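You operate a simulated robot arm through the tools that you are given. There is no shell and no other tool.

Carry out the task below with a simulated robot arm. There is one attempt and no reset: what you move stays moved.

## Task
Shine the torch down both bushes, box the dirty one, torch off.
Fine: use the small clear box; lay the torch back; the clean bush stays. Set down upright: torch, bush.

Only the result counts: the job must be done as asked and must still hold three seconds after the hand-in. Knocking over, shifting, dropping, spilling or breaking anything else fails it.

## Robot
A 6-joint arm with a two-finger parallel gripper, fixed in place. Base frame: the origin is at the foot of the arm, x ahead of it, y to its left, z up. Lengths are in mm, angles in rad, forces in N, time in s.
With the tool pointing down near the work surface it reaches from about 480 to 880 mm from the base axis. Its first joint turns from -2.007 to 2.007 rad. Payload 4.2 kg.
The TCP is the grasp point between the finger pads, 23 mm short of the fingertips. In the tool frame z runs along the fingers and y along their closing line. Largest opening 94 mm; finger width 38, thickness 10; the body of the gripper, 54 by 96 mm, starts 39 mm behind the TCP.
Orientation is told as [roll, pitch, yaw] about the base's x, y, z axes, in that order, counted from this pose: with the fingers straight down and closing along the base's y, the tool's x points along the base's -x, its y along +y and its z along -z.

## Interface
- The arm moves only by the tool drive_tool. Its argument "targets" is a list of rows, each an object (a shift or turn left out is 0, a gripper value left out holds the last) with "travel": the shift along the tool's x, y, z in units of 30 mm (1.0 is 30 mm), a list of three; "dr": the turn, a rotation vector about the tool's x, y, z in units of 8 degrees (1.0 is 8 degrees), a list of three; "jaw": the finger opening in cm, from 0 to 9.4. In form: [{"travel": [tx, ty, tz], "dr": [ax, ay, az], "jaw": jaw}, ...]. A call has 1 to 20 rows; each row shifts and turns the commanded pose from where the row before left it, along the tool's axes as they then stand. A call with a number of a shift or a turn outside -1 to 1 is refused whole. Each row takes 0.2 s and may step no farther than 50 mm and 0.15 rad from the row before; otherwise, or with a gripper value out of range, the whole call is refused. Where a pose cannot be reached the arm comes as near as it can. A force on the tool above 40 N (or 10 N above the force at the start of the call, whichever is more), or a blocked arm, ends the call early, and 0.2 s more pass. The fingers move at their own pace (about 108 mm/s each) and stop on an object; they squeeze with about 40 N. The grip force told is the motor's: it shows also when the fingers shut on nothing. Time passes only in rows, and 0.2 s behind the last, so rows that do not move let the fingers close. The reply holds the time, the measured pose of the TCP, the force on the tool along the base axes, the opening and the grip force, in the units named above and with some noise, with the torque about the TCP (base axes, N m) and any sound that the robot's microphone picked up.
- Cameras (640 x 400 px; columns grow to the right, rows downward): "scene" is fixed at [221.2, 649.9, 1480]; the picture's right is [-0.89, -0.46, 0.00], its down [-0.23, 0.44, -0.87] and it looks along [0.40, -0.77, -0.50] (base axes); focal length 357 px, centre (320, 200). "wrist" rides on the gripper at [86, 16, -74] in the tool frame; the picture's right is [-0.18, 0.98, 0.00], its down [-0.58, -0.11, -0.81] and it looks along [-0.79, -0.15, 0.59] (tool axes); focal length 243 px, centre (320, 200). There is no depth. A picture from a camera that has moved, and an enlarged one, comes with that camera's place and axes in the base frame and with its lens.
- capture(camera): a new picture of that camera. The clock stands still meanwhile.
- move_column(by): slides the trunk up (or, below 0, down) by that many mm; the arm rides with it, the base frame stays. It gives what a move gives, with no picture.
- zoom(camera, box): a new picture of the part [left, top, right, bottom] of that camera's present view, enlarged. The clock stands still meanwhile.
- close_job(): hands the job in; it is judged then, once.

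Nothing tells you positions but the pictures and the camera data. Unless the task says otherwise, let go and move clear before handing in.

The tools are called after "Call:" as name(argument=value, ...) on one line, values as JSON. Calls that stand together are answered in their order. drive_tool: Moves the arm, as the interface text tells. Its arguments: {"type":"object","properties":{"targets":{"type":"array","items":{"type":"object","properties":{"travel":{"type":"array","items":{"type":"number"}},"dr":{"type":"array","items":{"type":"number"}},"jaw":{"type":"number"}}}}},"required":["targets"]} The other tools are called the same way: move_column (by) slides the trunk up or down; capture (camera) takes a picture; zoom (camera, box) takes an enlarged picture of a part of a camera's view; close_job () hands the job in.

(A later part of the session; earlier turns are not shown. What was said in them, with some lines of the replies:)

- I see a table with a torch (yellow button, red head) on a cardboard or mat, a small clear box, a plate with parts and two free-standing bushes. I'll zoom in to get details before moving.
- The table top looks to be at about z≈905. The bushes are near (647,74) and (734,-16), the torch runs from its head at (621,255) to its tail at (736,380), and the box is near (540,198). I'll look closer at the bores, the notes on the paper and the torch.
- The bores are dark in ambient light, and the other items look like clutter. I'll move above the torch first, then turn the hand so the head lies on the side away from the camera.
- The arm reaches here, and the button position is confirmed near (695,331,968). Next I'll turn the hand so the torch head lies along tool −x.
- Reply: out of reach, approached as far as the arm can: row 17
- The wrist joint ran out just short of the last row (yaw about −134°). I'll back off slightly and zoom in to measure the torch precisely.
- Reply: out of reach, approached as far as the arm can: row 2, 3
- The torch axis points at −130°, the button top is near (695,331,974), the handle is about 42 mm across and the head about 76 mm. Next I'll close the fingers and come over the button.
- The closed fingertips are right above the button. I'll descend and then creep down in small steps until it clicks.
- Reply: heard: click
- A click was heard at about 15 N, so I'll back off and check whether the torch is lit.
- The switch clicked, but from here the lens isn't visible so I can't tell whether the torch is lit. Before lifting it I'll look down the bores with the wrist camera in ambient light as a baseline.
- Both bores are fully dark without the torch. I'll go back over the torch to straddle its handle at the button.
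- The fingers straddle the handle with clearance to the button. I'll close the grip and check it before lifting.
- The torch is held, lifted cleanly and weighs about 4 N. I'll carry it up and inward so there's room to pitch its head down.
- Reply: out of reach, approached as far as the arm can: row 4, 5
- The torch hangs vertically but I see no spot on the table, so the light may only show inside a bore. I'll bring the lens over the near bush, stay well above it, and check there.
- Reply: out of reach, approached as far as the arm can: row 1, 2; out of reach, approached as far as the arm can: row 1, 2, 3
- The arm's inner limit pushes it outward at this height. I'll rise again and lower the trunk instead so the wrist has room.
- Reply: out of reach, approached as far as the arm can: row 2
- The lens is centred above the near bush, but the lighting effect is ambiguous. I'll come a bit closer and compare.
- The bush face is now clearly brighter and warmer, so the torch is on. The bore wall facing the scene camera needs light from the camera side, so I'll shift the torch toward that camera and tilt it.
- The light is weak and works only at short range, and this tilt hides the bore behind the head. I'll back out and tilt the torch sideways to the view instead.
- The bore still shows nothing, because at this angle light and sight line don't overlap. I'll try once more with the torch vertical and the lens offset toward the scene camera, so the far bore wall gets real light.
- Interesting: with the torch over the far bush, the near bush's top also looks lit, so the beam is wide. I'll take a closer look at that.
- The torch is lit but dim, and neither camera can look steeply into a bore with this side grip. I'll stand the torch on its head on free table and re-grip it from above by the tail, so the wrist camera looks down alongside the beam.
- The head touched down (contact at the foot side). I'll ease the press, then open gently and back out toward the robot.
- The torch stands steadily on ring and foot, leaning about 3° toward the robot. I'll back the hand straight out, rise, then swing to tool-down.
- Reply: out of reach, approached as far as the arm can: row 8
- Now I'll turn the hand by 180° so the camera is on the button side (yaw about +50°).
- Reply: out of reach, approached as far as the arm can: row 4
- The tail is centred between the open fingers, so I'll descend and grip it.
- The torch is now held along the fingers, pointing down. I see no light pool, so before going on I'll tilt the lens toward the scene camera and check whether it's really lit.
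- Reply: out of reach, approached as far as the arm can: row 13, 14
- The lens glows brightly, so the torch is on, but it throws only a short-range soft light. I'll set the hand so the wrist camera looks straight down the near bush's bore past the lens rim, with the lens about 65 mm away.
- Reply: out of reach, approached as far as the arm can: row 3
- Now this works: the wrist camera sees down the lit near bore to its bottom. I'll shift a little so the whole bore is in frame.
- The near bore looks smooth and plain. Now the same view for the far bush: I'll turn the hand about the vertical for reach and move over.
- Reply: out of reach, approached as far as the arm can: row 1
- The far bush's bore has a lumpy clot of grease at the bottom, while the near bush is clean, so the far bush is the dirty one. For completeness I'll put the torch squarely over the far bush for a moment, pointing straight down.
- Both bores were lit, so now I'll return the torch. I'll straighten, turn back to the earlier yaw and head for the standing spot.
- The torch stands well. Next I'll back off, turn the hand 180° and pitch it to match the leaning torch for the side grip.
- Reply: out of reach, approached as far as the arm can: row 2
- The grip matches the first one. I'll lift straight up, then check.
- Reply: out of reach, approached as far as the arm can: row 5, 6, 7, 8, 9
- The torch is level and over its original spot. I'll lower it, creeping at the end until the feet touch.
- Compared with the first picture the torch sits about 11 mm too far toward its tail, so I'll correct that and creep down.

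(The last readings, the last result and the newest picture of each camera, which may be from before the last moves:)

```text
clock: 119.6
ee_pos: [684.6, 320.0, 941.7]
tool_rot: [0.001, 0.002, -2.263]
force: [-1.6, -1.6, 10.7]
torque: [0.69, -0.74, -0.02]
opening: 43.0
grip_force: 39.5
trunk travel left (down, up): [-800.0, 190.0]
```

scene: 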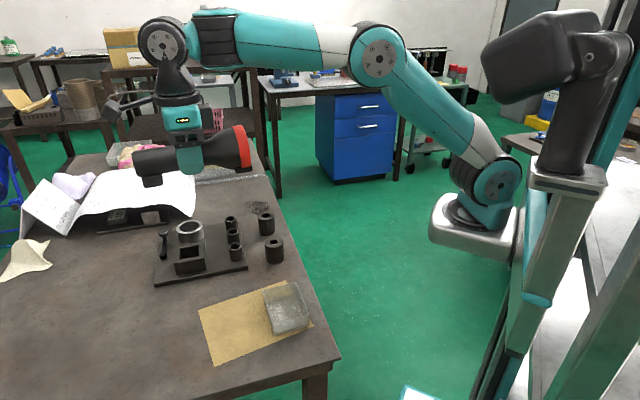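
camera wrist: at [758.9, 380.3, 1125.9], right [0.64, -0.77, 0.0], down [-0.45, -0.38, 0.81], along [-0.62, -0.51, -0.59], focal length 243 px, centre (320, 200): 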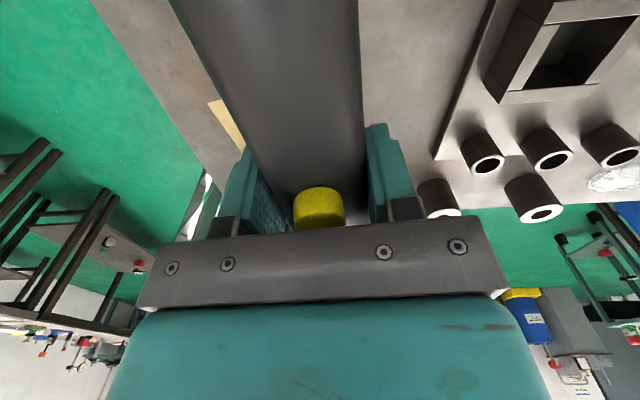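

The tail foot has touched, so I'll ease off and release.

Call:
drive_tool(targets=[{"travel": [0, 0, -0.04]}, {"jaw": 4.6}, {"jaw": 5.2}, {"jaw": 6.5}, {"jaw": 9.4}, {}])

Call:
drive_tool(targets=[{"travel": [0, 0, -0.5]}, {"travel": [0, 0, -1]}, {"travel": [0, 0, -1]}, {"travel": [0, 0, -1], "jaw": 0}, {}])

Call:
zoom(camera="scene", box=[130, 260, 258, 340])

Call:
zoom(camera="wrist", box=[200, 0, 440, 150])

```text
clock: 121.0
ee_pos: [684.5, 319.0, 941.2]
tool_rot: [-0.003, 0.001, -2.265]
force: [-0.6, -0.6, 0.2]
torque: [0.05, 0.0, 0.05]
opening: 94.1
grip_force: 0.1
trunk travel left (down, up): [-800.0, 190.0]
```

```text
clock: 122.2
ee_pos: [684.8, 320.3, 1046.9]
tool_rot: [-0.001, 0.001, -2.265]
force: [-0.5, 0.8, -0.3]
torque: [0.01, -0.02, -0.01]
opening: 0.2
grip_force: 37.5
trunk travel left (down, up): [-800.0, 190.0]
```

```text
5.00 times, centred on (194, 300) of scene
camera zoom: at [221.2, 649.9, 1480.0], right [-0.89, -0.46, 0.0], down [-0.23, 0.44, -0.87], along [0.4, -0.77, -0.5], focal length 1787 px, centre (950, -300)
```

zoom: 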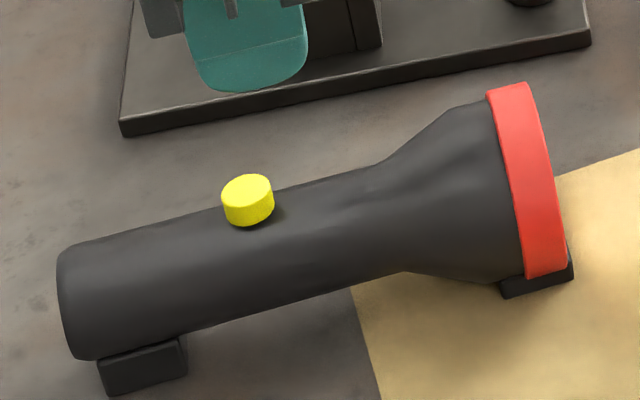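

```text
2.67 times, centred on (320, 75) of wrist
camera zoom: at [753.6, 375.4, 1122.6], right [0.64, -0.77, 0.0], down [-0.45, -0.38, 0.81], along [-0.62, -0.51, -0.59], focal length 647 px, centre (320, 533)
```

zoom: 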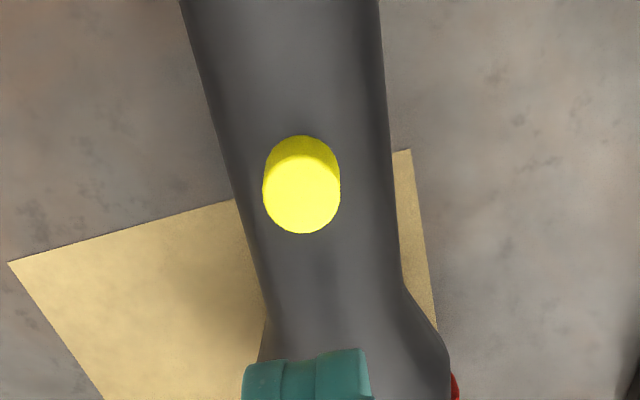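

The torch is back on its original spot to within a couple of mm. Next I'll press the button again to switch it off.

Call:
drive_tool(targets=[{"travel": [0.48, 0.02, 0]}, {"travel": [0, 0, 0.8]}, {"travel": [0, 0, 0.8]}, {}])

Call:
zoom(camera="scene", box=[130, 260, 258, 340])

```text
clock: 123.2
ee_pos: [694.4, 331.1, 998.6]
tool_rot: [-0.001, 0.001, -2.262]
force: [0.9, -0.1, -0.4]
torque: [0.0, -0.03, 0.0]
opening: 0.0
grip_force: 40.1
trunk travel left (down, up): [-800.0, 190.0]
```

```text
5.00 times, centred on (194, 300) of scene
camera zoom: at [221.2, 649.9, 1480.0], right [-0.89, -0.46, 0.0], down [-0.23, 0.44, -0.87], along [0.4, -0.77, -0.5], focal length 1787 px, centre (950, -300)
```

zoom: 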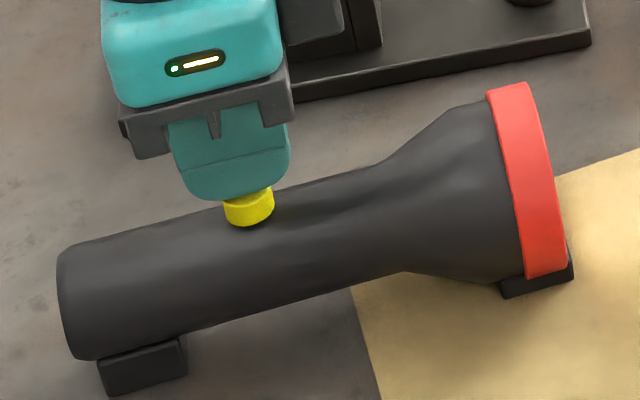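

Call:
drive_tool(targets=[{"travel": [0, 0, 0.06]}, {"travel": [0, 0, 0.06]}, {"travel": [0, 0, 0.05]}, {"travel": [0, 0, 0.05]}, {}])

```text
clock: 124.4
ee_pos: [694.9, 330.0, 991.8]
tool_rot: [-0.001, 0.001, -2.262]
force: [2.5, 1.6, 5.8]
torque: [0.07, -0.05, 0.01]
opening: 0.2
grip_force: 40.7
trunk travel left (down, up): [-800.0, 190.0]
heard: click
```

A click, so it should be off. I'll rise, open and head over to the far, dirty bush.

Call:
drive_tool(targets=[{"travel": [0, 0, -0.4]}, {"travel": [0, 0, -1]}, {"travel": [0, 0, -1]}, {"travel": [0, 0, -1], "jaw": 9.4}, {"travel": [-0.89, 0.93, 0]}, {"travel": [-0.89, 0.93, 0]}, {"travel": [-0.89, 0.93, 0]}, {"travel": [-0.89, 0.93, 0]}, {"travel": [-0.89, 0.93, 0]}, {"travel": [-0.89, 0.93, 0]}, {"travel": [-0.89, 0.93, 0]}, {"travel": [-0.89, 0.93, 0]}, {"travel": [-0.89, 0.93, 0]}, {}])

Call:
capture(camera="wrist")

Call:
zoom(camera="scene", box=[130, 190, 354, 330])

```text
clock: 127.4
ee_pos: [734.8, -17.5, 1091.8]
tool_rot: [-0.003, 0.001, -2.264]
force: [0.2, 0.3, 0.4]
torque: [0.0, 0.03, 0.02]
opening: 94.0
grip_force: 0.0
trunk travel left (down, up): [-800.0, 190.0]
```

```text
taken
camera wrist: at [802.5, 38.2, 1167.3], right [0.64, -0.77, 0.0], down [-0.45, -0.38, 0.81], along [-0.62, -0.51, -0.59], focal length 243 px, centre (320, 200)
```

wrist: 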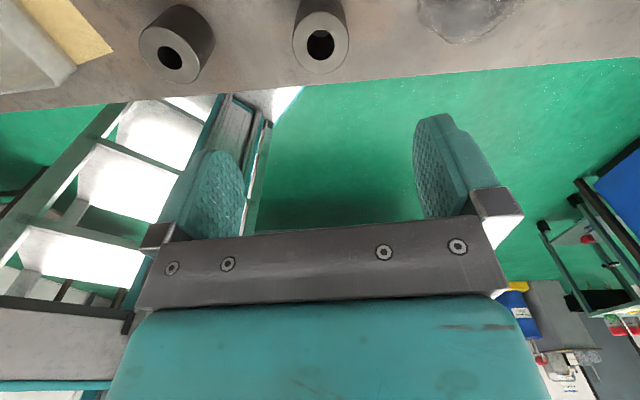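

```text
2.86 times, centred on (242, 260) of scene
camera zoom: at [221.2, 649.9, 1480.0], right [-0.89, -0.46, 0.0], down [-0.23, 0.44, -0.87], along [0.4, -0.77, -0.5], focal length 1021 px, centre (543, 29)
```

zoom: 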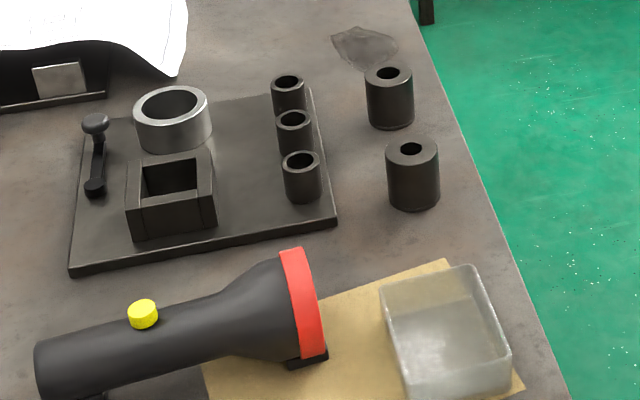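

Call:
zoom(camera="wrist", box=[240, 0, 400, 100])

```text
4.00 times, centred on (320, 50) of wrist
camera zoom: at [802.5, 38.2, 1167.3], right [0.64, -0.77, 0.0], down [-0.45, -0.38, 0.81], along [-0.62, -0.51, -0.59], focal length 970 px, centre (320, 800)
```

zoom: 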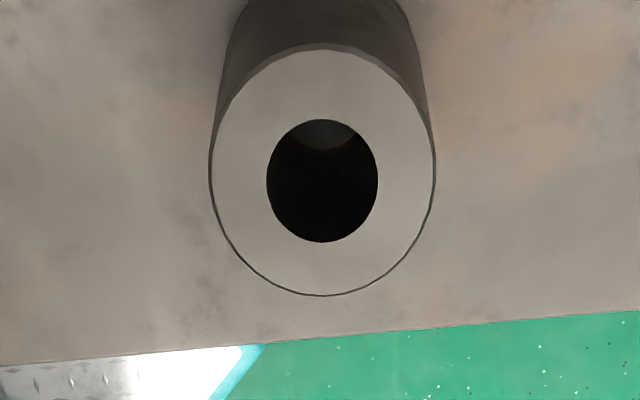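

Call:
drive_tool(targets=[{"travel": [0.21, 0.04, 0.8]}, {"travel": [0, 0, 0.8]}, {"travel": [0, 0, 0.8]}, {}])

Call:
capture(camera="wrist")

Call:
zoom(camera="scene", box=[190, 160, 350, 260])

```text
clock: 128.4
ee_pos: [739.0, -13.3, 1021.8]
tool_rot: [-0.002, 0.0, -2.264]
force: [-0.7, 0.5, 0.1]
torque: [0.02, -0.01, 0.0]
opening: 94.2
grip_force: 0.1
trunk travel left (down, up): [-800.0, 190.0]
```

```text
taken
camera wrist: at [807.3, 43.2, 1096.6], right [0.64, -0.77, 0.0], down [-0.45, -0.38, 0.81], along [-0.62, -0.51, -0.59], focal length 243 px, centre (320, 200)
```

wrist: 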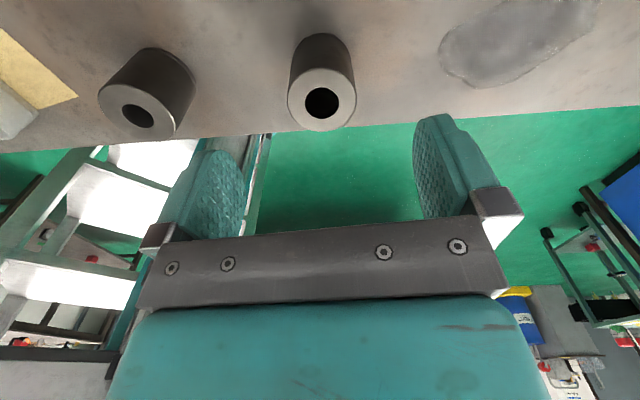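

```text
4.00 times, centred on (270, 210) of scene
camera zoom: at [221.2, 649.9, 1480.0], right [-0.89, -0.46, 0.0], down [-0.23, 0.44, -0.87], along [0.4, -0.77, -0.5], focal length 1430 px, centre (520, 160)
```

zoom: 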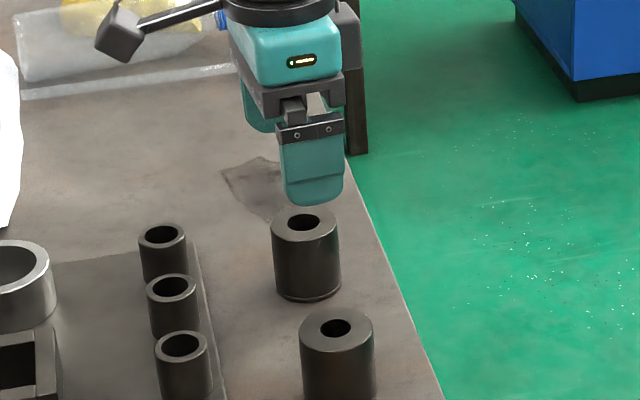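

Call:
drive_tool(targets=[{"travel": [0.04, 0.02, 0.8]}, {"travel": [0, 0, 0.8]}, {"travel": [0, 0, 0.49]}, {}])

Call:
capture(camera="wrist")

Call:
zoom(camera="scene", box=[206, 170, 334, 250])

```text
clock: 129.4
ee_pos: [738.9, -11.5, 958.7]
tool_rot: [-0.001, 0.001, -2.264]
force: [0.1, -0.3, -0.4]
torque: [0.03, 0.01, -0.02]
opening: 93.7
grip_force: 0.1
trunk travel left (down, up): [-800.0, 190.0]
```

```text
taken
camera wrist: at [807.0, 44.8, 1033.7], right [0.64, -0.77, 0.0], down [-0.45, -0.38, 0.81], along [-0.62, -0.51, -0.59], focal length 243 px, centre (320, 200)
```

wrist: 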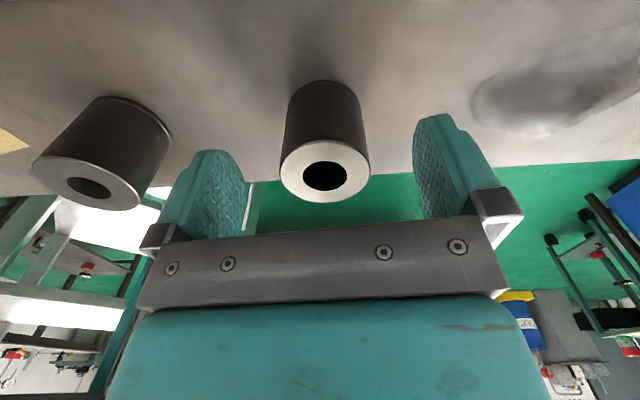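

```text
5.00 times, centred on (270, 210) of scene
camera zoom: at [221.2, 649.9, 1480.0], right [-0.89, -0.46, 0.0], down [-0.23, 0.44, -0.87], along [0.4, -0.77, -0.5], focal length 1787 px, centre (570, 150)
```

zoom: 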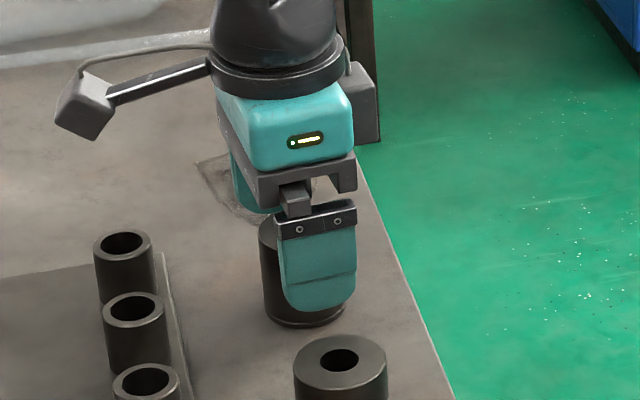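

Call:
drive_tool(targets=[{"travel": [0.08, 0.09, 0]}, {"jaw": 5.5}, {"jaw": 4.7}, {"jaw": 3.5}, {}, {}])

Call:
drive_tool(targets=[{"travel": [0, 0, -0.1]}, {"travel": [0, 0, -0.3]}, {"travel": [0, 0, -1]}, {"travel": [0, 0, -1]}, {}])

Call:
capture(camera="wrist")

Call:
zoom(camera="scene", box=[190, 150, 350, 250])

```text
clock: 130.8
ee_pos: [743.3, -10.6, 960.1]
tool_rot: [-0.003, 0.0, -2.264]
force: [-0.3, 1.0, 0.2]
torque: [-0.04, 0.0, 0.0]
opening: 44.5
grip_force: 40.0
trunk travel left (down, up): [-800.0, 190.0]
```

```text
clock: 132.0
ee_pos: [744.3, -10.0, 1030.8]
tool_rot: [0.0, -0.001, -2.264]
force: [-0.1, -0.5, -4.2]
torque: [0.05, -0.01, 0.02]
opening: 44.5
grip_force: 39.5
trunk travel left (down, up): [-800.0, 190.0]
```

```text
taken
camera wrist: at [812.1, 46.5, 1105.9], right [0.64, -0.77, 0.0], down [-0.45, -0.38, 0.81], along [-0.62, -0.51, -0.59], focal length 243 px, centre (320, 200)
```

wrist: 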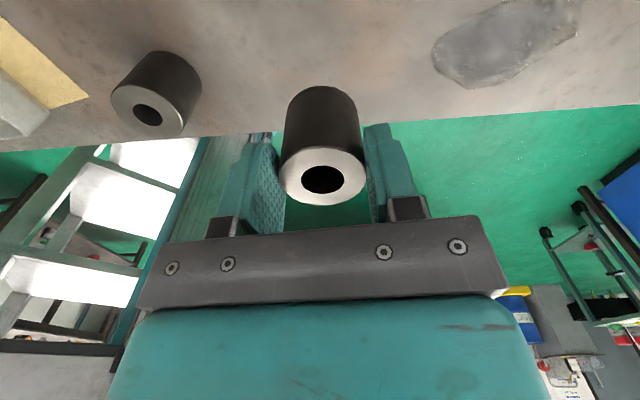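

```text
4.00 times, centred on (270, 200) of scene
camera zoom: at [221.2, 649.9, 1480.0], right [-0.89, -0.46, 0.0], down [-0.23, 0.44, -0.87], along [0.4, -0.77, -0.5], focal length 1430 px, centre (520, 200)
```

zoom: 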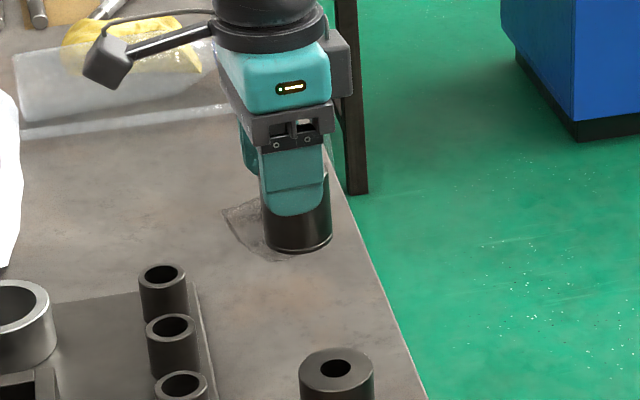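

The dirty bush is gripped and upright. I'll carry it over to the small clear box.

Call:
drive_tool(targets=[{"travel": [0, 0, -1]}, {"travel": [0.1, -0.94, 0]}, {"travel": [0.1, -0.94, 0]}, {"travel": [0.1, -0.94, 0]}, {"travel": [0.1, -0.94, 0]}, {"travel": [0.1, -0.94, 0]}, {"travel": [0.1, -0.94, 0]}, {"travel": [0.1, -0.94, 0]}, {"travel": [0.1, -0.94, 0]}, {"travel": [0.1, -0.94, 0]}, {"travel": [0.1, -0.94, 0]}, {"travel": [0.1, -0.94, 0]}, {}])

Call:
capture(camera="wrist")

Call:
zoom(camera="scene", box=[200, 210, 360, 310])

```text
clock: 134.8
ee_pos: [546.3, 193.7, 1059.6]
tool_rot: [-0.002, 0.0, -2.263]
force: [-0.6, 1.0, -3.4]
torque: [0.02, -0.03, 0.02]
opening: 44.4
grip_force: 40.1
out of reach, approached as far as the arm can: row 12
trunk travel left (down, up): [-800.0, 190.0]
```

```text
taken
camera wrist: at [615.2, 249.1, 1134.3], right [0.64, -0.77, 0.0], down [-0.45, -0.38, 0.81], along [-0.62, -0.51, -0.59], focal length 243 px, centre (320, 200)
```

wrist: 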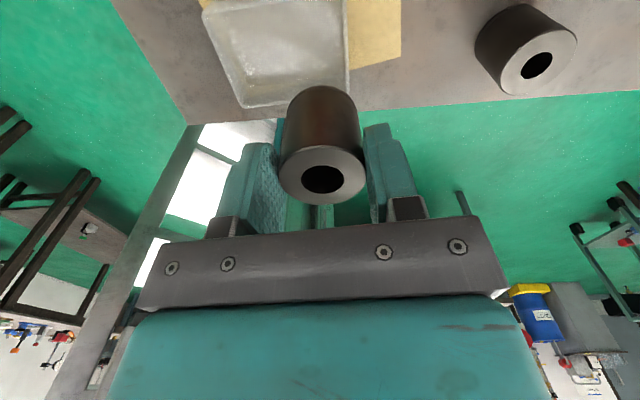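

```text
4.00 times, centred on (280, 260) of scene
camera zoom: at [221.2, 649.9, 1480.0], right [-0.89, -0.46, 0.0], down [-0.23, 0.44, -0.87], along [0.4, -0.77, -0.5], focal length 1430 px, centre (480, -40)
```

zoom: 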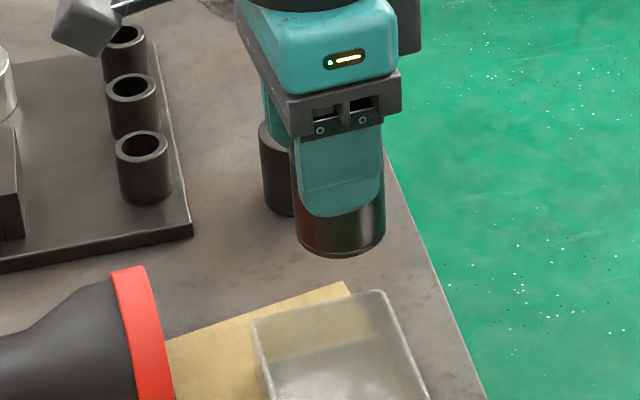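

Call:
zoom(camera="wrist", box=[180, 0, 372, 120])

Call:
move_column(by=-60)

```text
3.33 times, centred on (276, 60) of wrist
camera zoom: at [615.2, 249.1, 1134.3], right [0.64, -0.77, 0.0], down [-0.45, -0.38, 0.81], along [-0.62, -0.51, -0.59], focal length 809 px, centre (467, 667)
```

zoom: 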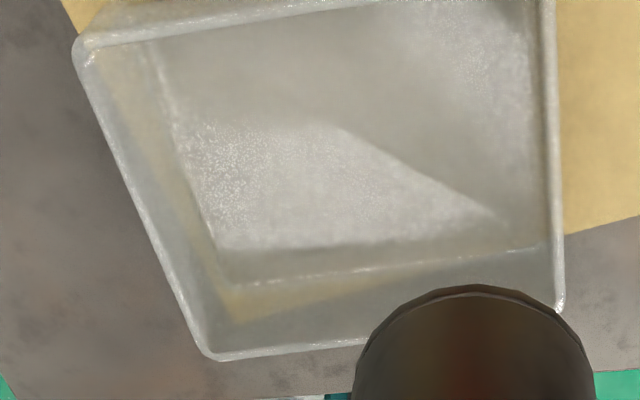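

```text
clock: 135.8
ee_pos: [547.5, 193.9, 998.8]
tool_rot: [-0.003, 0.0, -2.265]
force: [-0.2, -0.3, -2.7]
torque: [0.02, -0.04, -0.02]
opening: 44.5
grip_force: 39.7
trunk travel left (down, up): [-740.0, 250.0]
```

Call:
drive_tool(targets=[{"travel": [0, 0, -1]}, {"travel": [0, 0, -0.5]}, {"travel": [0.19, -0.87, 0]}, {}])

Call:
capture(camera="wrist")

Call:
zoom(camera="scene", box=[200, 230, 360, 330])

```text
clock: 136.8
ee_pos: [548.1, 193.9, 1045.1]
tool_rot: [-0.001, 0.0, -2.264]
force: [0.8, 0.2, -4.1]
torque: [-0.01, 0.03, -0.01]
opening: 44.2
grip_force: 40.0
out of reach, approached as far as the arm can: row 3
trunk travel left (down, up): [-740.0, 250.0]
```

```text
taken
camera wrist: at [615.7, 249.2, 1119.4], right [0.64, -0.77, 0.0], down [-0.45, -0.38, 0.81], along [-0.62, -0.51, -0.59], focal length 243 px, centre (320, 200)
```

wrist: 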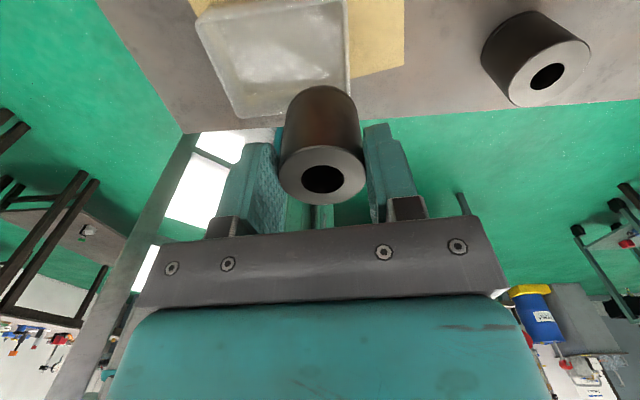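

```text
4.00 times, centred on (280, 280) of scene
camera zoom: at [221.2, 649.9, 1480.0], right [-0.89, -0.46, 0.0], down [-0.23, 0.44, -0.87], along [0.4, -0.77, -0.5], focal length 1430 px, centre (480, -120)
```

zoom: 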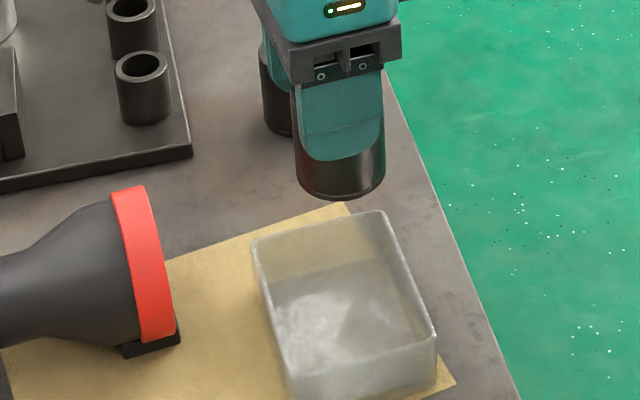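

The wrist-turn limit blocks this yaw here. I'll flip the hand 180° (the same closing line) before going over the box.

Call:
drive_tool(targets=[{"travel": [-0.2, 0.3, -0.5]}, {"dr": [0, 0, -1]}, {"dr": [0, 0, -1]}, {"dr": [0, 0, -1]}, {"dr": [0, 0, -1]}, {"dr": [0, 0, -1]}, {"dr": [0, 0, -1]}, {"dr": [0, 0, -1]}, {"dr": [0, 0, -1]}, {"dr": [0, 0, -1]}, {"dr": [0, 0, -1]}, {"dr": [0, 0, -1]}, {"dr": [0, 0, -1]}, {"dr": [0, 0, -1]}, {"dr": [0, 0, -1]}, {"dr": [0, 0, -1]}, {"dr": [0, 0, -1]}, {"dr": [0, 0, -1]}, {"dr": [0, 0, -1]}, {"dr": [0, 0, -1]}])

Call:
drive_tool(targets=[{"dr": [0, 0, -1]}, {"dr": [0, 0, -1]}, {"dr": [0, 0, -1]}, {"dr": [0, 0, -0.2]}, {}])

Call:
capture(camera="wrist")

```text
clock: 141.0
ee_pos: [548.1, 183.2, 1058.9]
tool_rot: [0.002, 0.001, 0.394]
force: [0.3, 0.4, -4.4]
torque: [-0.02, 0.06, -0.02]
opening: 44.4
grip_force: 39.9
trunk travel left (down, up): [-740.0, 250.0]
```

```text
clock: 142.2
ee_pos: [548.6, 182.8, 1059.7]
tool_rot: [0.001, 0.0, 0.838]
force: [-0.2, -0.9, -4.3]
torque: [-0.06, 0.01, -0.01]
opening: 44.3
grip_force: 39.8
trunk travel left (down, up): [-740.0, 250.0]
```

```text
taken
camera wrist: at [479.4, 128.7, 1133.7], right [-0.61, 0.79, 0.0], down [0.47, 0.36, 0.81], along [0.64, 0.49, -0.59], focal length 243 px, centre (320, 200)
```

wrist: 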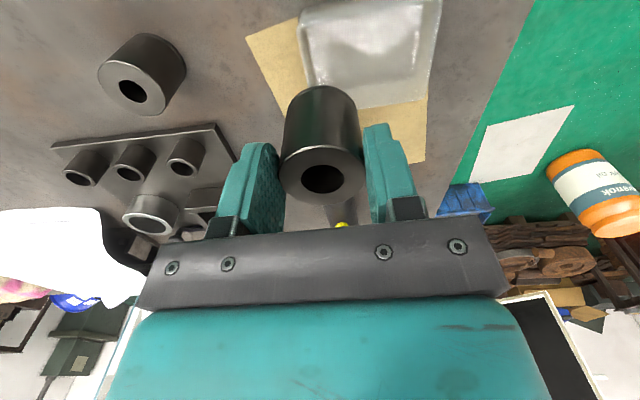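

Call:
drive_tool(targets=[{"travel": [-0.2, 0.58, 0]}, {"travel": [-0.2, 0.57, 0]}, {}])

Call:
zoom(camera="wrist", box=[224, 0, 416, 120])

Call:
zoom(camera="scene", box=[210, 240, 338, 320])

```text
clock: 143.0
ee_pos: [531.5, 214.5, 1060.5]
tool_rot: [0.002, 0.001, 0.836]
force: [-0.2, -0.5, -4.6]
torque: [-0.02, 0.04, 0.01]
opening: 44.0
grip_force: 40.2
trunk travel left (down, up): [-740.0, 250.0]
```

```text
3.33 times, centred on (320, 60) of wrist
camera zoom: at [462.6, 161.1, 1135.3], right [-0.61, 0.8, 0.0], down [0.47, 0.36, 0.81], along [0.64, 0.49, -0.59], focal length 809 px, centre (320, 667)
```

zoom: 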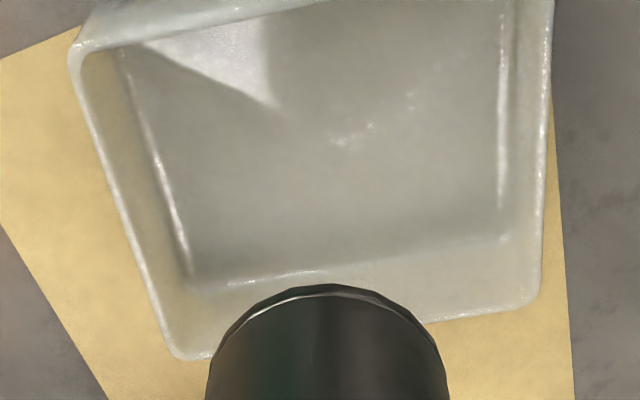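

```text
5.00 times, centred on (274, 280) of scene
camera zoom: at [221.2, 649.9, 1480.0], right [-0.89, -0.46, 0.0], down [-0.23, 0.44, -0.87], along [0.4, -0.77, -0.5], focal length 1787 px, centre (550, -200)
```

zoom: 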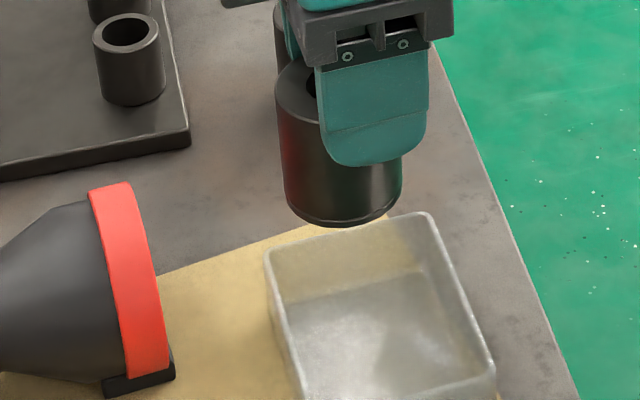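

The box centre is measured at (531,215), directly below the bush. I'll lower it in.

Call:
drive_tool(targets=[{"travel": [0, 0, 0.8]}, {"travel": [0, 0, 0.8]}, {"travel": [0, 0, 0.7]}, {}])

Call:
zoom(camera="scene", box=[210, 240, 338, 320])

Call:
capture(camera="wrist")

```text
clock: 144.0
ee_pos: [531.4, 215.1, 989.9]
tool_rot: [0.001, -0.001, 0.835]
force: [1.4, -0.2, -5.4]
torque: [-0.06, 0.01, -0.02]
opening: 44.0
grip_force: 39.7
trunk travel left (down, up): [-740.0, 250.0]
```

```text
5.00 times, centred on (274, 280) of scene
camera zoom: at [221.2, 649.9, 1480.0], right [-0.89, -0.46, 0.0], down [-0.23, 0.44, -0.87], along [0.4, -0.77, -0.5], focal length 1787 px, centre (550, -200)
```

zoom: 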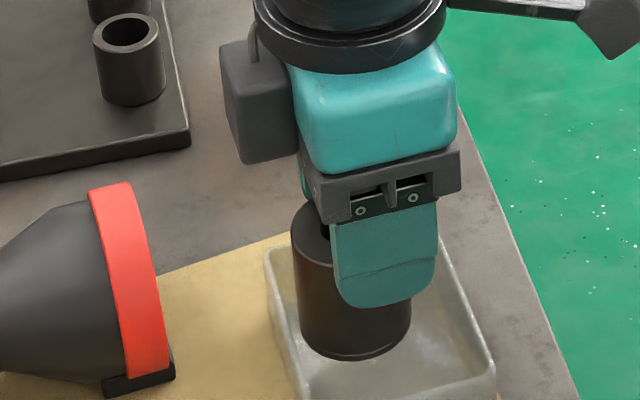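

```text
taken
camera wrist: at [461.6, 161.1, 1064.8], right [-0.61, 0.8, 0.0], down [0.47, 0.36, 0.81], along [0.64, 0.49, -0.59], focal length 243 px, centre (320, 200)
```

wrist: 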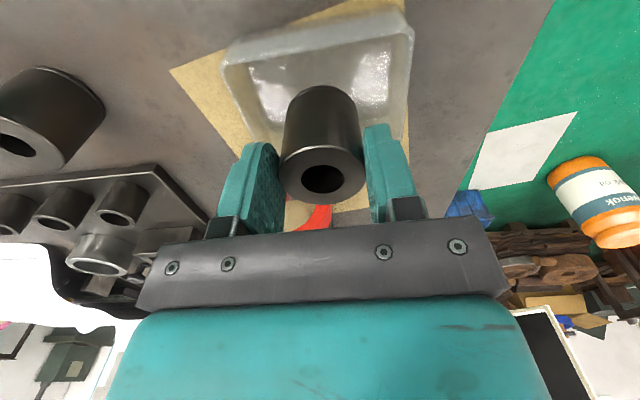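

Call:
zoom(camera="wrist", box=[208, 0, 432, 140])

Call:
zoom(camera="scene", box=[242, 260, 338, 340])

```text
2.86 times, centred on (320, 70) of wrist
camera zoom: at [461.6, 161.1, 1064.8], right [-0.61, 0.8, 0.0], down [0.47, 0.36, 0.81], along [0.64, 0.49, -0.59], focal length 693 px, centre (320, 571)
```

zoom: 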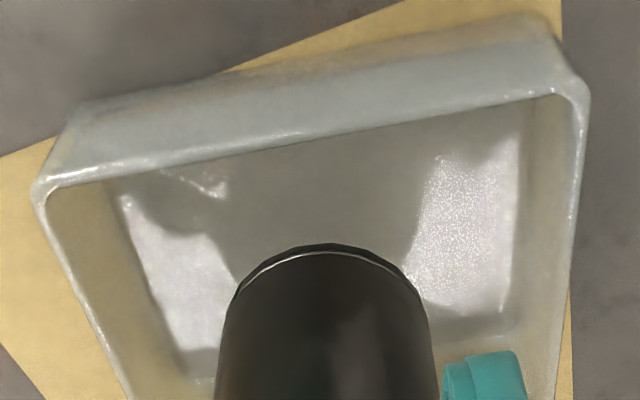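

```text
5.00 times, centred on (290, 300) of scene
camera zoom: at [221.2, 649.9, 1480.0], right [-0.89, -0.46, 0.0], down [-0.23, 0.44, -0.87], along [0.4, -0.77, -0.5], focal length 1787 px, centre (470, -300)
```

zoom: 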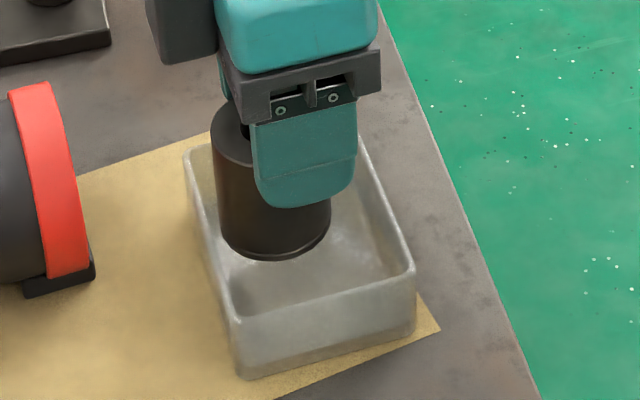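

Both views show the bush about 8 mm off-centre toward the torch side of the box. I'll correct that, then lower.

Call:
drive_tool(targets=[{"travel": [0.25, -0.05, 0]}, {}])

Call:
zoom(camera="scene", box=[242, 260, 338, 340])

```text
clock: 144.6
ee_pos: [526.2, 208.8, 990.4]
tool_rot: [0.001, -0.001, 0.835]
force: [-0.1, -0.4, -4.2]
torque: [-0.02, 0.0, 0.0]
opening: 44.1
grip_force: 40.0
trunk travel left (down, up): [-740.0, 250.0]
```

```text
5.00 times, centred on (290, 300) of scene
camera zoom: at [221.2, 649.9, 1480.0], right [-0.89, -0.46, 0.0], down [-0.23, 0.44, -0.87], along [0.4, -0.77, -0.5], focal length 1787 px, centre (470, -300)
```

zoom: 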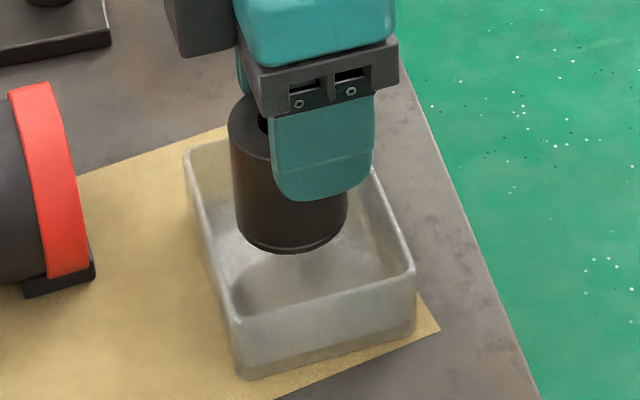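

Now it's centred. I'll lower and creep until the bush touches the box floor.

Call:
drive_tool(targets=[{"travel": [0, 0, 0.4]}, {"travel": [0, 0, 0.25]}, {"travel": [0, 0, 0.06]}, {"travel": [0, 0, 0.06]}, {}])

Call:
zoom(camera="scene", box=[242, 260, 338, 340])

```text
clock: 145.8
ee_pos: [526.9, 208.6, 966.5]
tool_rot: [0.001, 0.0, 0.836]
force: [0.5, -0.5, -3.9]
torque: [-0.03, 0.02, 0.0]
opening: 44.5
grip_force: 40.4
trunk travel left (down, up): [-740.0, 250.0]
```

```text
5.00 times, centred on (290, 300) of scene
camera zoom: at [221.2, 649.9, 1480.0], right [-0.89, -0.46, 0.0], down [-0.23, 0.44, -0.87], along [0.4, -0.77, -0.5], focal length 1787 px, centre (470, -300)
```

zoom: 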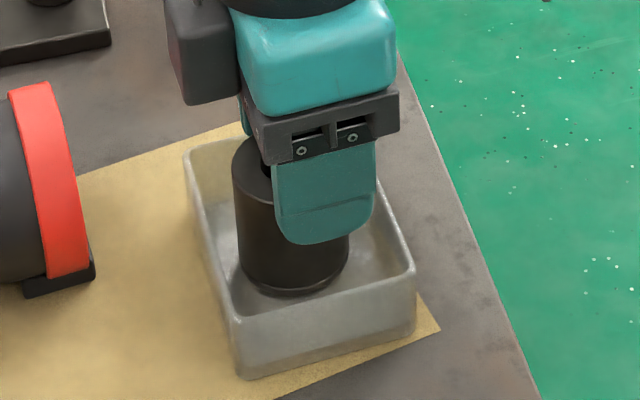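

Call:
drive_tool(targets=[{"travel": [0, 0, 0.05]}, {"travel": [0, 0, 0.05]}, {}])

```text
clock: 146.6
ee_pos: [527.5, 208.6, 963.4]
tool_rot: [0.003, -0.001, 0.834]
force: [0.1, -0.5, -3.3]
torque: [-0.04, 0.01, 0.04]
opening: 44.1
grip_force: 39.7
trunk travel left (down, up): [-740.0, 250.0]
```

Call:
drive_tool(targets=[{"travel": [0, 0, 0.04]}, {"travel": [0, 0, 0.04]}, {}])

```text
clock: 147.4
ee_pos: [527.7, 208.7, 963.6]
tool_rot: [0.002, -0.002, 0.838]
force: [-1.2, -2.5, 21.9]
torque: [-0.26, -0.03, 0.16]
opening: 44.1
grip_force: 39.8
trunk travel left (down, up): [-740.0, 250.0]
```

The bush is on the floor of the box. I'll ease the press and release.

Call:
drive_tool(targets=[{"travel": [0, 0, -0.05]}, {}])

Call:
drive_tool(targets=[{"jaw": 4.7}, {"jaw": 5.2}, {"jaw": 6.0}, {"jaw": 6.6}, {}])

Call:
zoom(camera="scene", box=[242, 260, 338, 340])

```text
clock: 148.0
ee_pos: [526.4, 208.1, 962.4]
tool_rot: [0.0, 0.0, 0.835]
force: [3.9, 2.1, 9.4]
torque: [0.15, -0.31, 0.03]
opening: 43.7
grip_force: 39.9
trunk travel left (down, up): [-740.0, 250.0]
```

```text
clock: 149.2
ee_pos: [527.3, 208.4, 961.3]
tool_rot: [0.002, 0.001, 0.834]
force: [-0.1, 0.5, -0.5]
torque: [0.01, -0.03, -0.01]
opening: 65.9
grip_force: 0.0
trunk travel left (down, up): [-740.0, 250.0]
```

```text
5.00 times, centred on (290, 300) of scene
camera zoom: at [221.2, 649.9, 1480.0], right [-0.89, -0.46, 0.0], down [-0.23, 0.44, -0.87], along [0.4, -0.77, -0.5], focal length 1787 px, centre (470, -300)
```

zoom: 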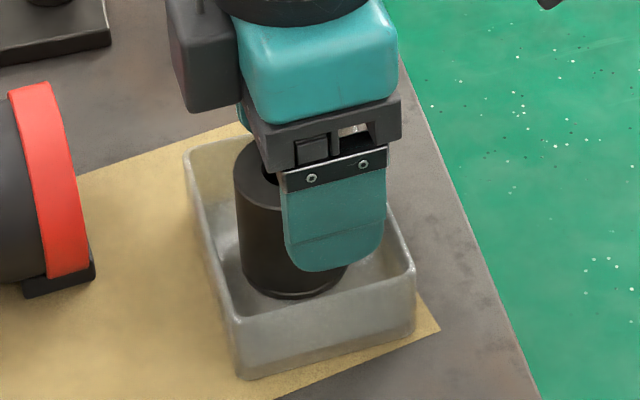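

Call:
drive_tool(targets=[{"travel": [0, 0, -0.6]}, {"travel": [0, 0, -1]}, {"travel": [0, 0, -1]}, {"travel": [0, 0, -1]}, {}])

Call:
capture(camera="wrist")

Call:
capture(camera="scene")

Call:
zoom(camera="scene", box=[130, 200, 354, 340])

```text
clock: 150.4
ee_pos: [526.4, 209.6, 1070.1]
tool_rot: [0.002, 0.001, 0.835]
force: [-0.8, -0.6, 0.7]
torque: [0.03, 0.0, 0.01]
opening: 65.9
grip_force: 0.1
trunk travel left (down, up): [-740.0, 250.0]
```

```text
taken
camera wrist: at [457.5, 155.5, 1145.8], right [-0.61, 0.8, 0.0], down [0.47, 0.36, 0.81], along [0.64, 0.49, -0.59], focal length 243 px, centre (320, 200)
```

wrist: 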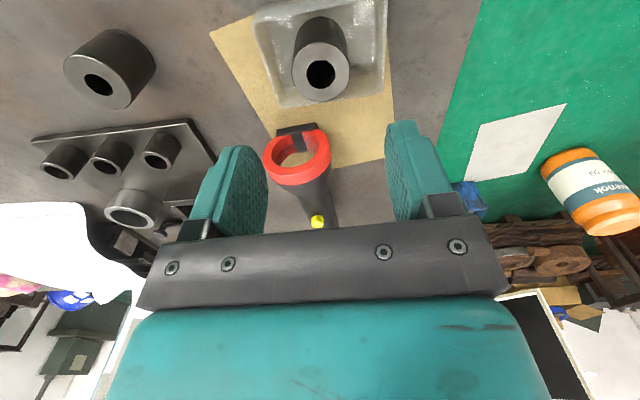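

```text
taken
```

scene: 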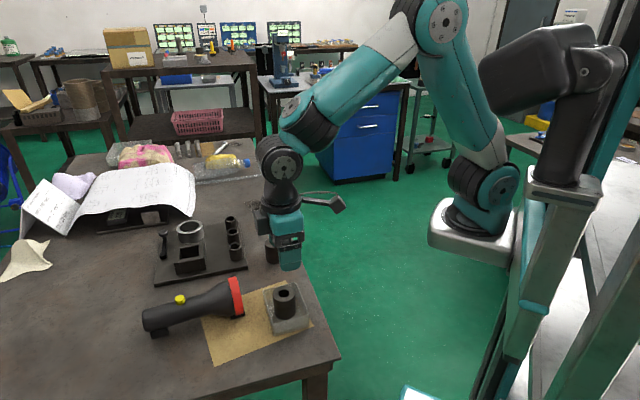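

```text
2.86 times, centred on (242, 270) of scene
camera zoom: at [221.2, 649.9, 1480.0], right [-0.89, -0.46, 0.0], down [-0.23, 0.44, -0.87], along [0.4, -0.77, -0.5], focal length 1021 px, centre (543, 0)
```

zoom: 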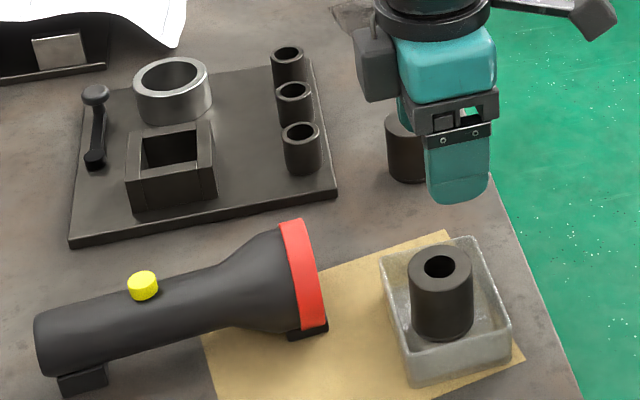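

Call:
zoom(camera="wrist", box=[250, 110, 346, 170])

Call:
drive_tool(targets=[{"travel": [0.5, -0.5, -1]}, {"travel": [0.5, -0.5, -1]}, {"travel": [0.5, -0.5, -1]}, {}])

Call:
capture(camera="scene")

Call:
zoom(camera="scene", box=[130, 260, 258, 340])

Call:
zoom(camera="scene", box=[250, 235, 298, 265])

```text
6.67 times, centred on (298, 140) of wrist
camera zoom: at [457.5, 155.5, 1145.8], right [-0.61, 0.8, 0.0], down [0.47, 0.36, 0.81], along [0.64, 0.49, -0.59], focal length 1618 px, centre (467, 600)
```

zoom: 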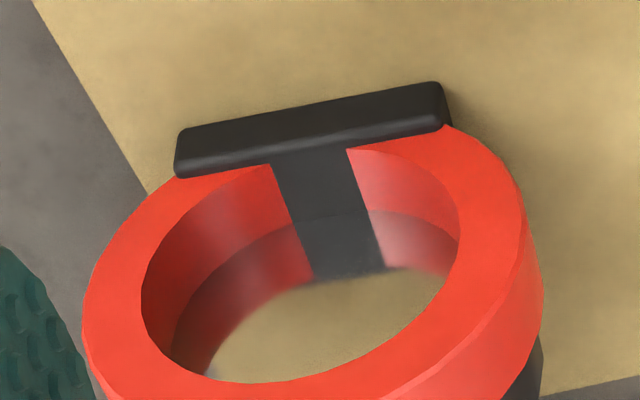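

```text
clock: 151.4
ee_pos: [527.8, 143.8, 1161.5]
tool_rot: [0.002, 0.0, 0.836]
force: [-1.1, 0.0, 0.7]
torque: [0.0, 0.0, -0.03]
opening: 66.1
grip_force: 0.0
trunk travel left (down, up): [-740.0, 250.0]
```

```text
taken
```

scene: 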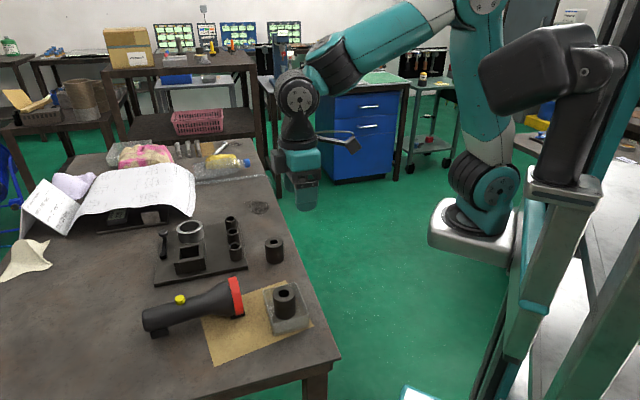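

```text
5.00 times, centred on (194, 300) of scene
camera zoom: at [221.2, 649.9, 1480.0], right [-0.89, -0.46, 0.0], down [-0.23, 0.44, -0.87], along [0.4, -0.77, -0.5], focal length 1787 px, centre (950, -300)
```

zoom: 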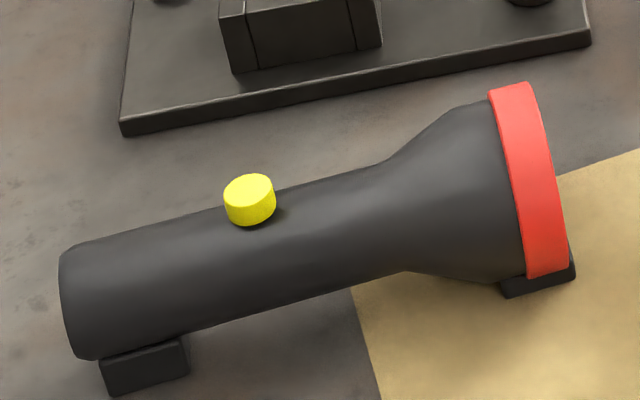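

```text
13.33 times, centred on (274, 250) of scene
camera zoom: at [221.2, 649.9, 1480.0], right [-0.89, -0.46, 0.0], down [-0.23, 0.44, -0.87], along [0.4, -0.77, -0.5], focal length 4765 px, centre (933, -467)
```

zoom: 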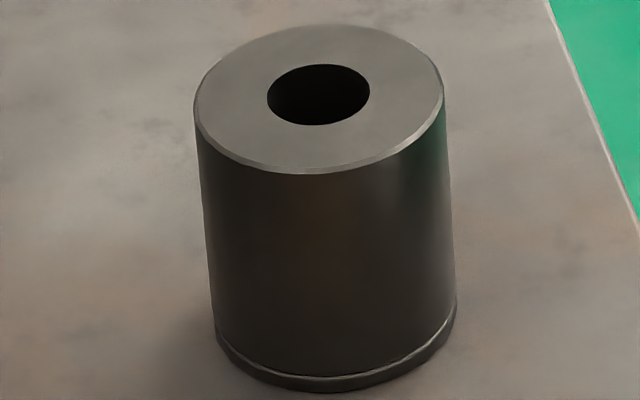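

The lens is dark, the torch lies on its feet at its old spot and the clean bush hasn't moved. The dirty bush stands upright in the small clear box and the arm is clear, so I'm handing in.

Call:
close_job()

```text
The job is handed in.
```

The job is done and handed in: the dirty bush is in the small clear box, and the torch is off and back in its place.

- **Inspection:** I shone the torch down both bushes. The far one had a lumpy clot of grease at the bottom of its bore. The near one looked smooth and clean, though one side of its bore wall was out of view.
- **Dirty bush:** it stands upright in the box, released and clear of the walls.
- **Clean bush:** it was not touched and looks the same as in the first picture.
- **Torch:** it clicked off and the lens is dark. It lies on its feet, button up, within about 2 mm of where it started.

To see down the bores I had to stand the torch on its head on the table for a while and grip it again from above. Nothing else was touched or moved.
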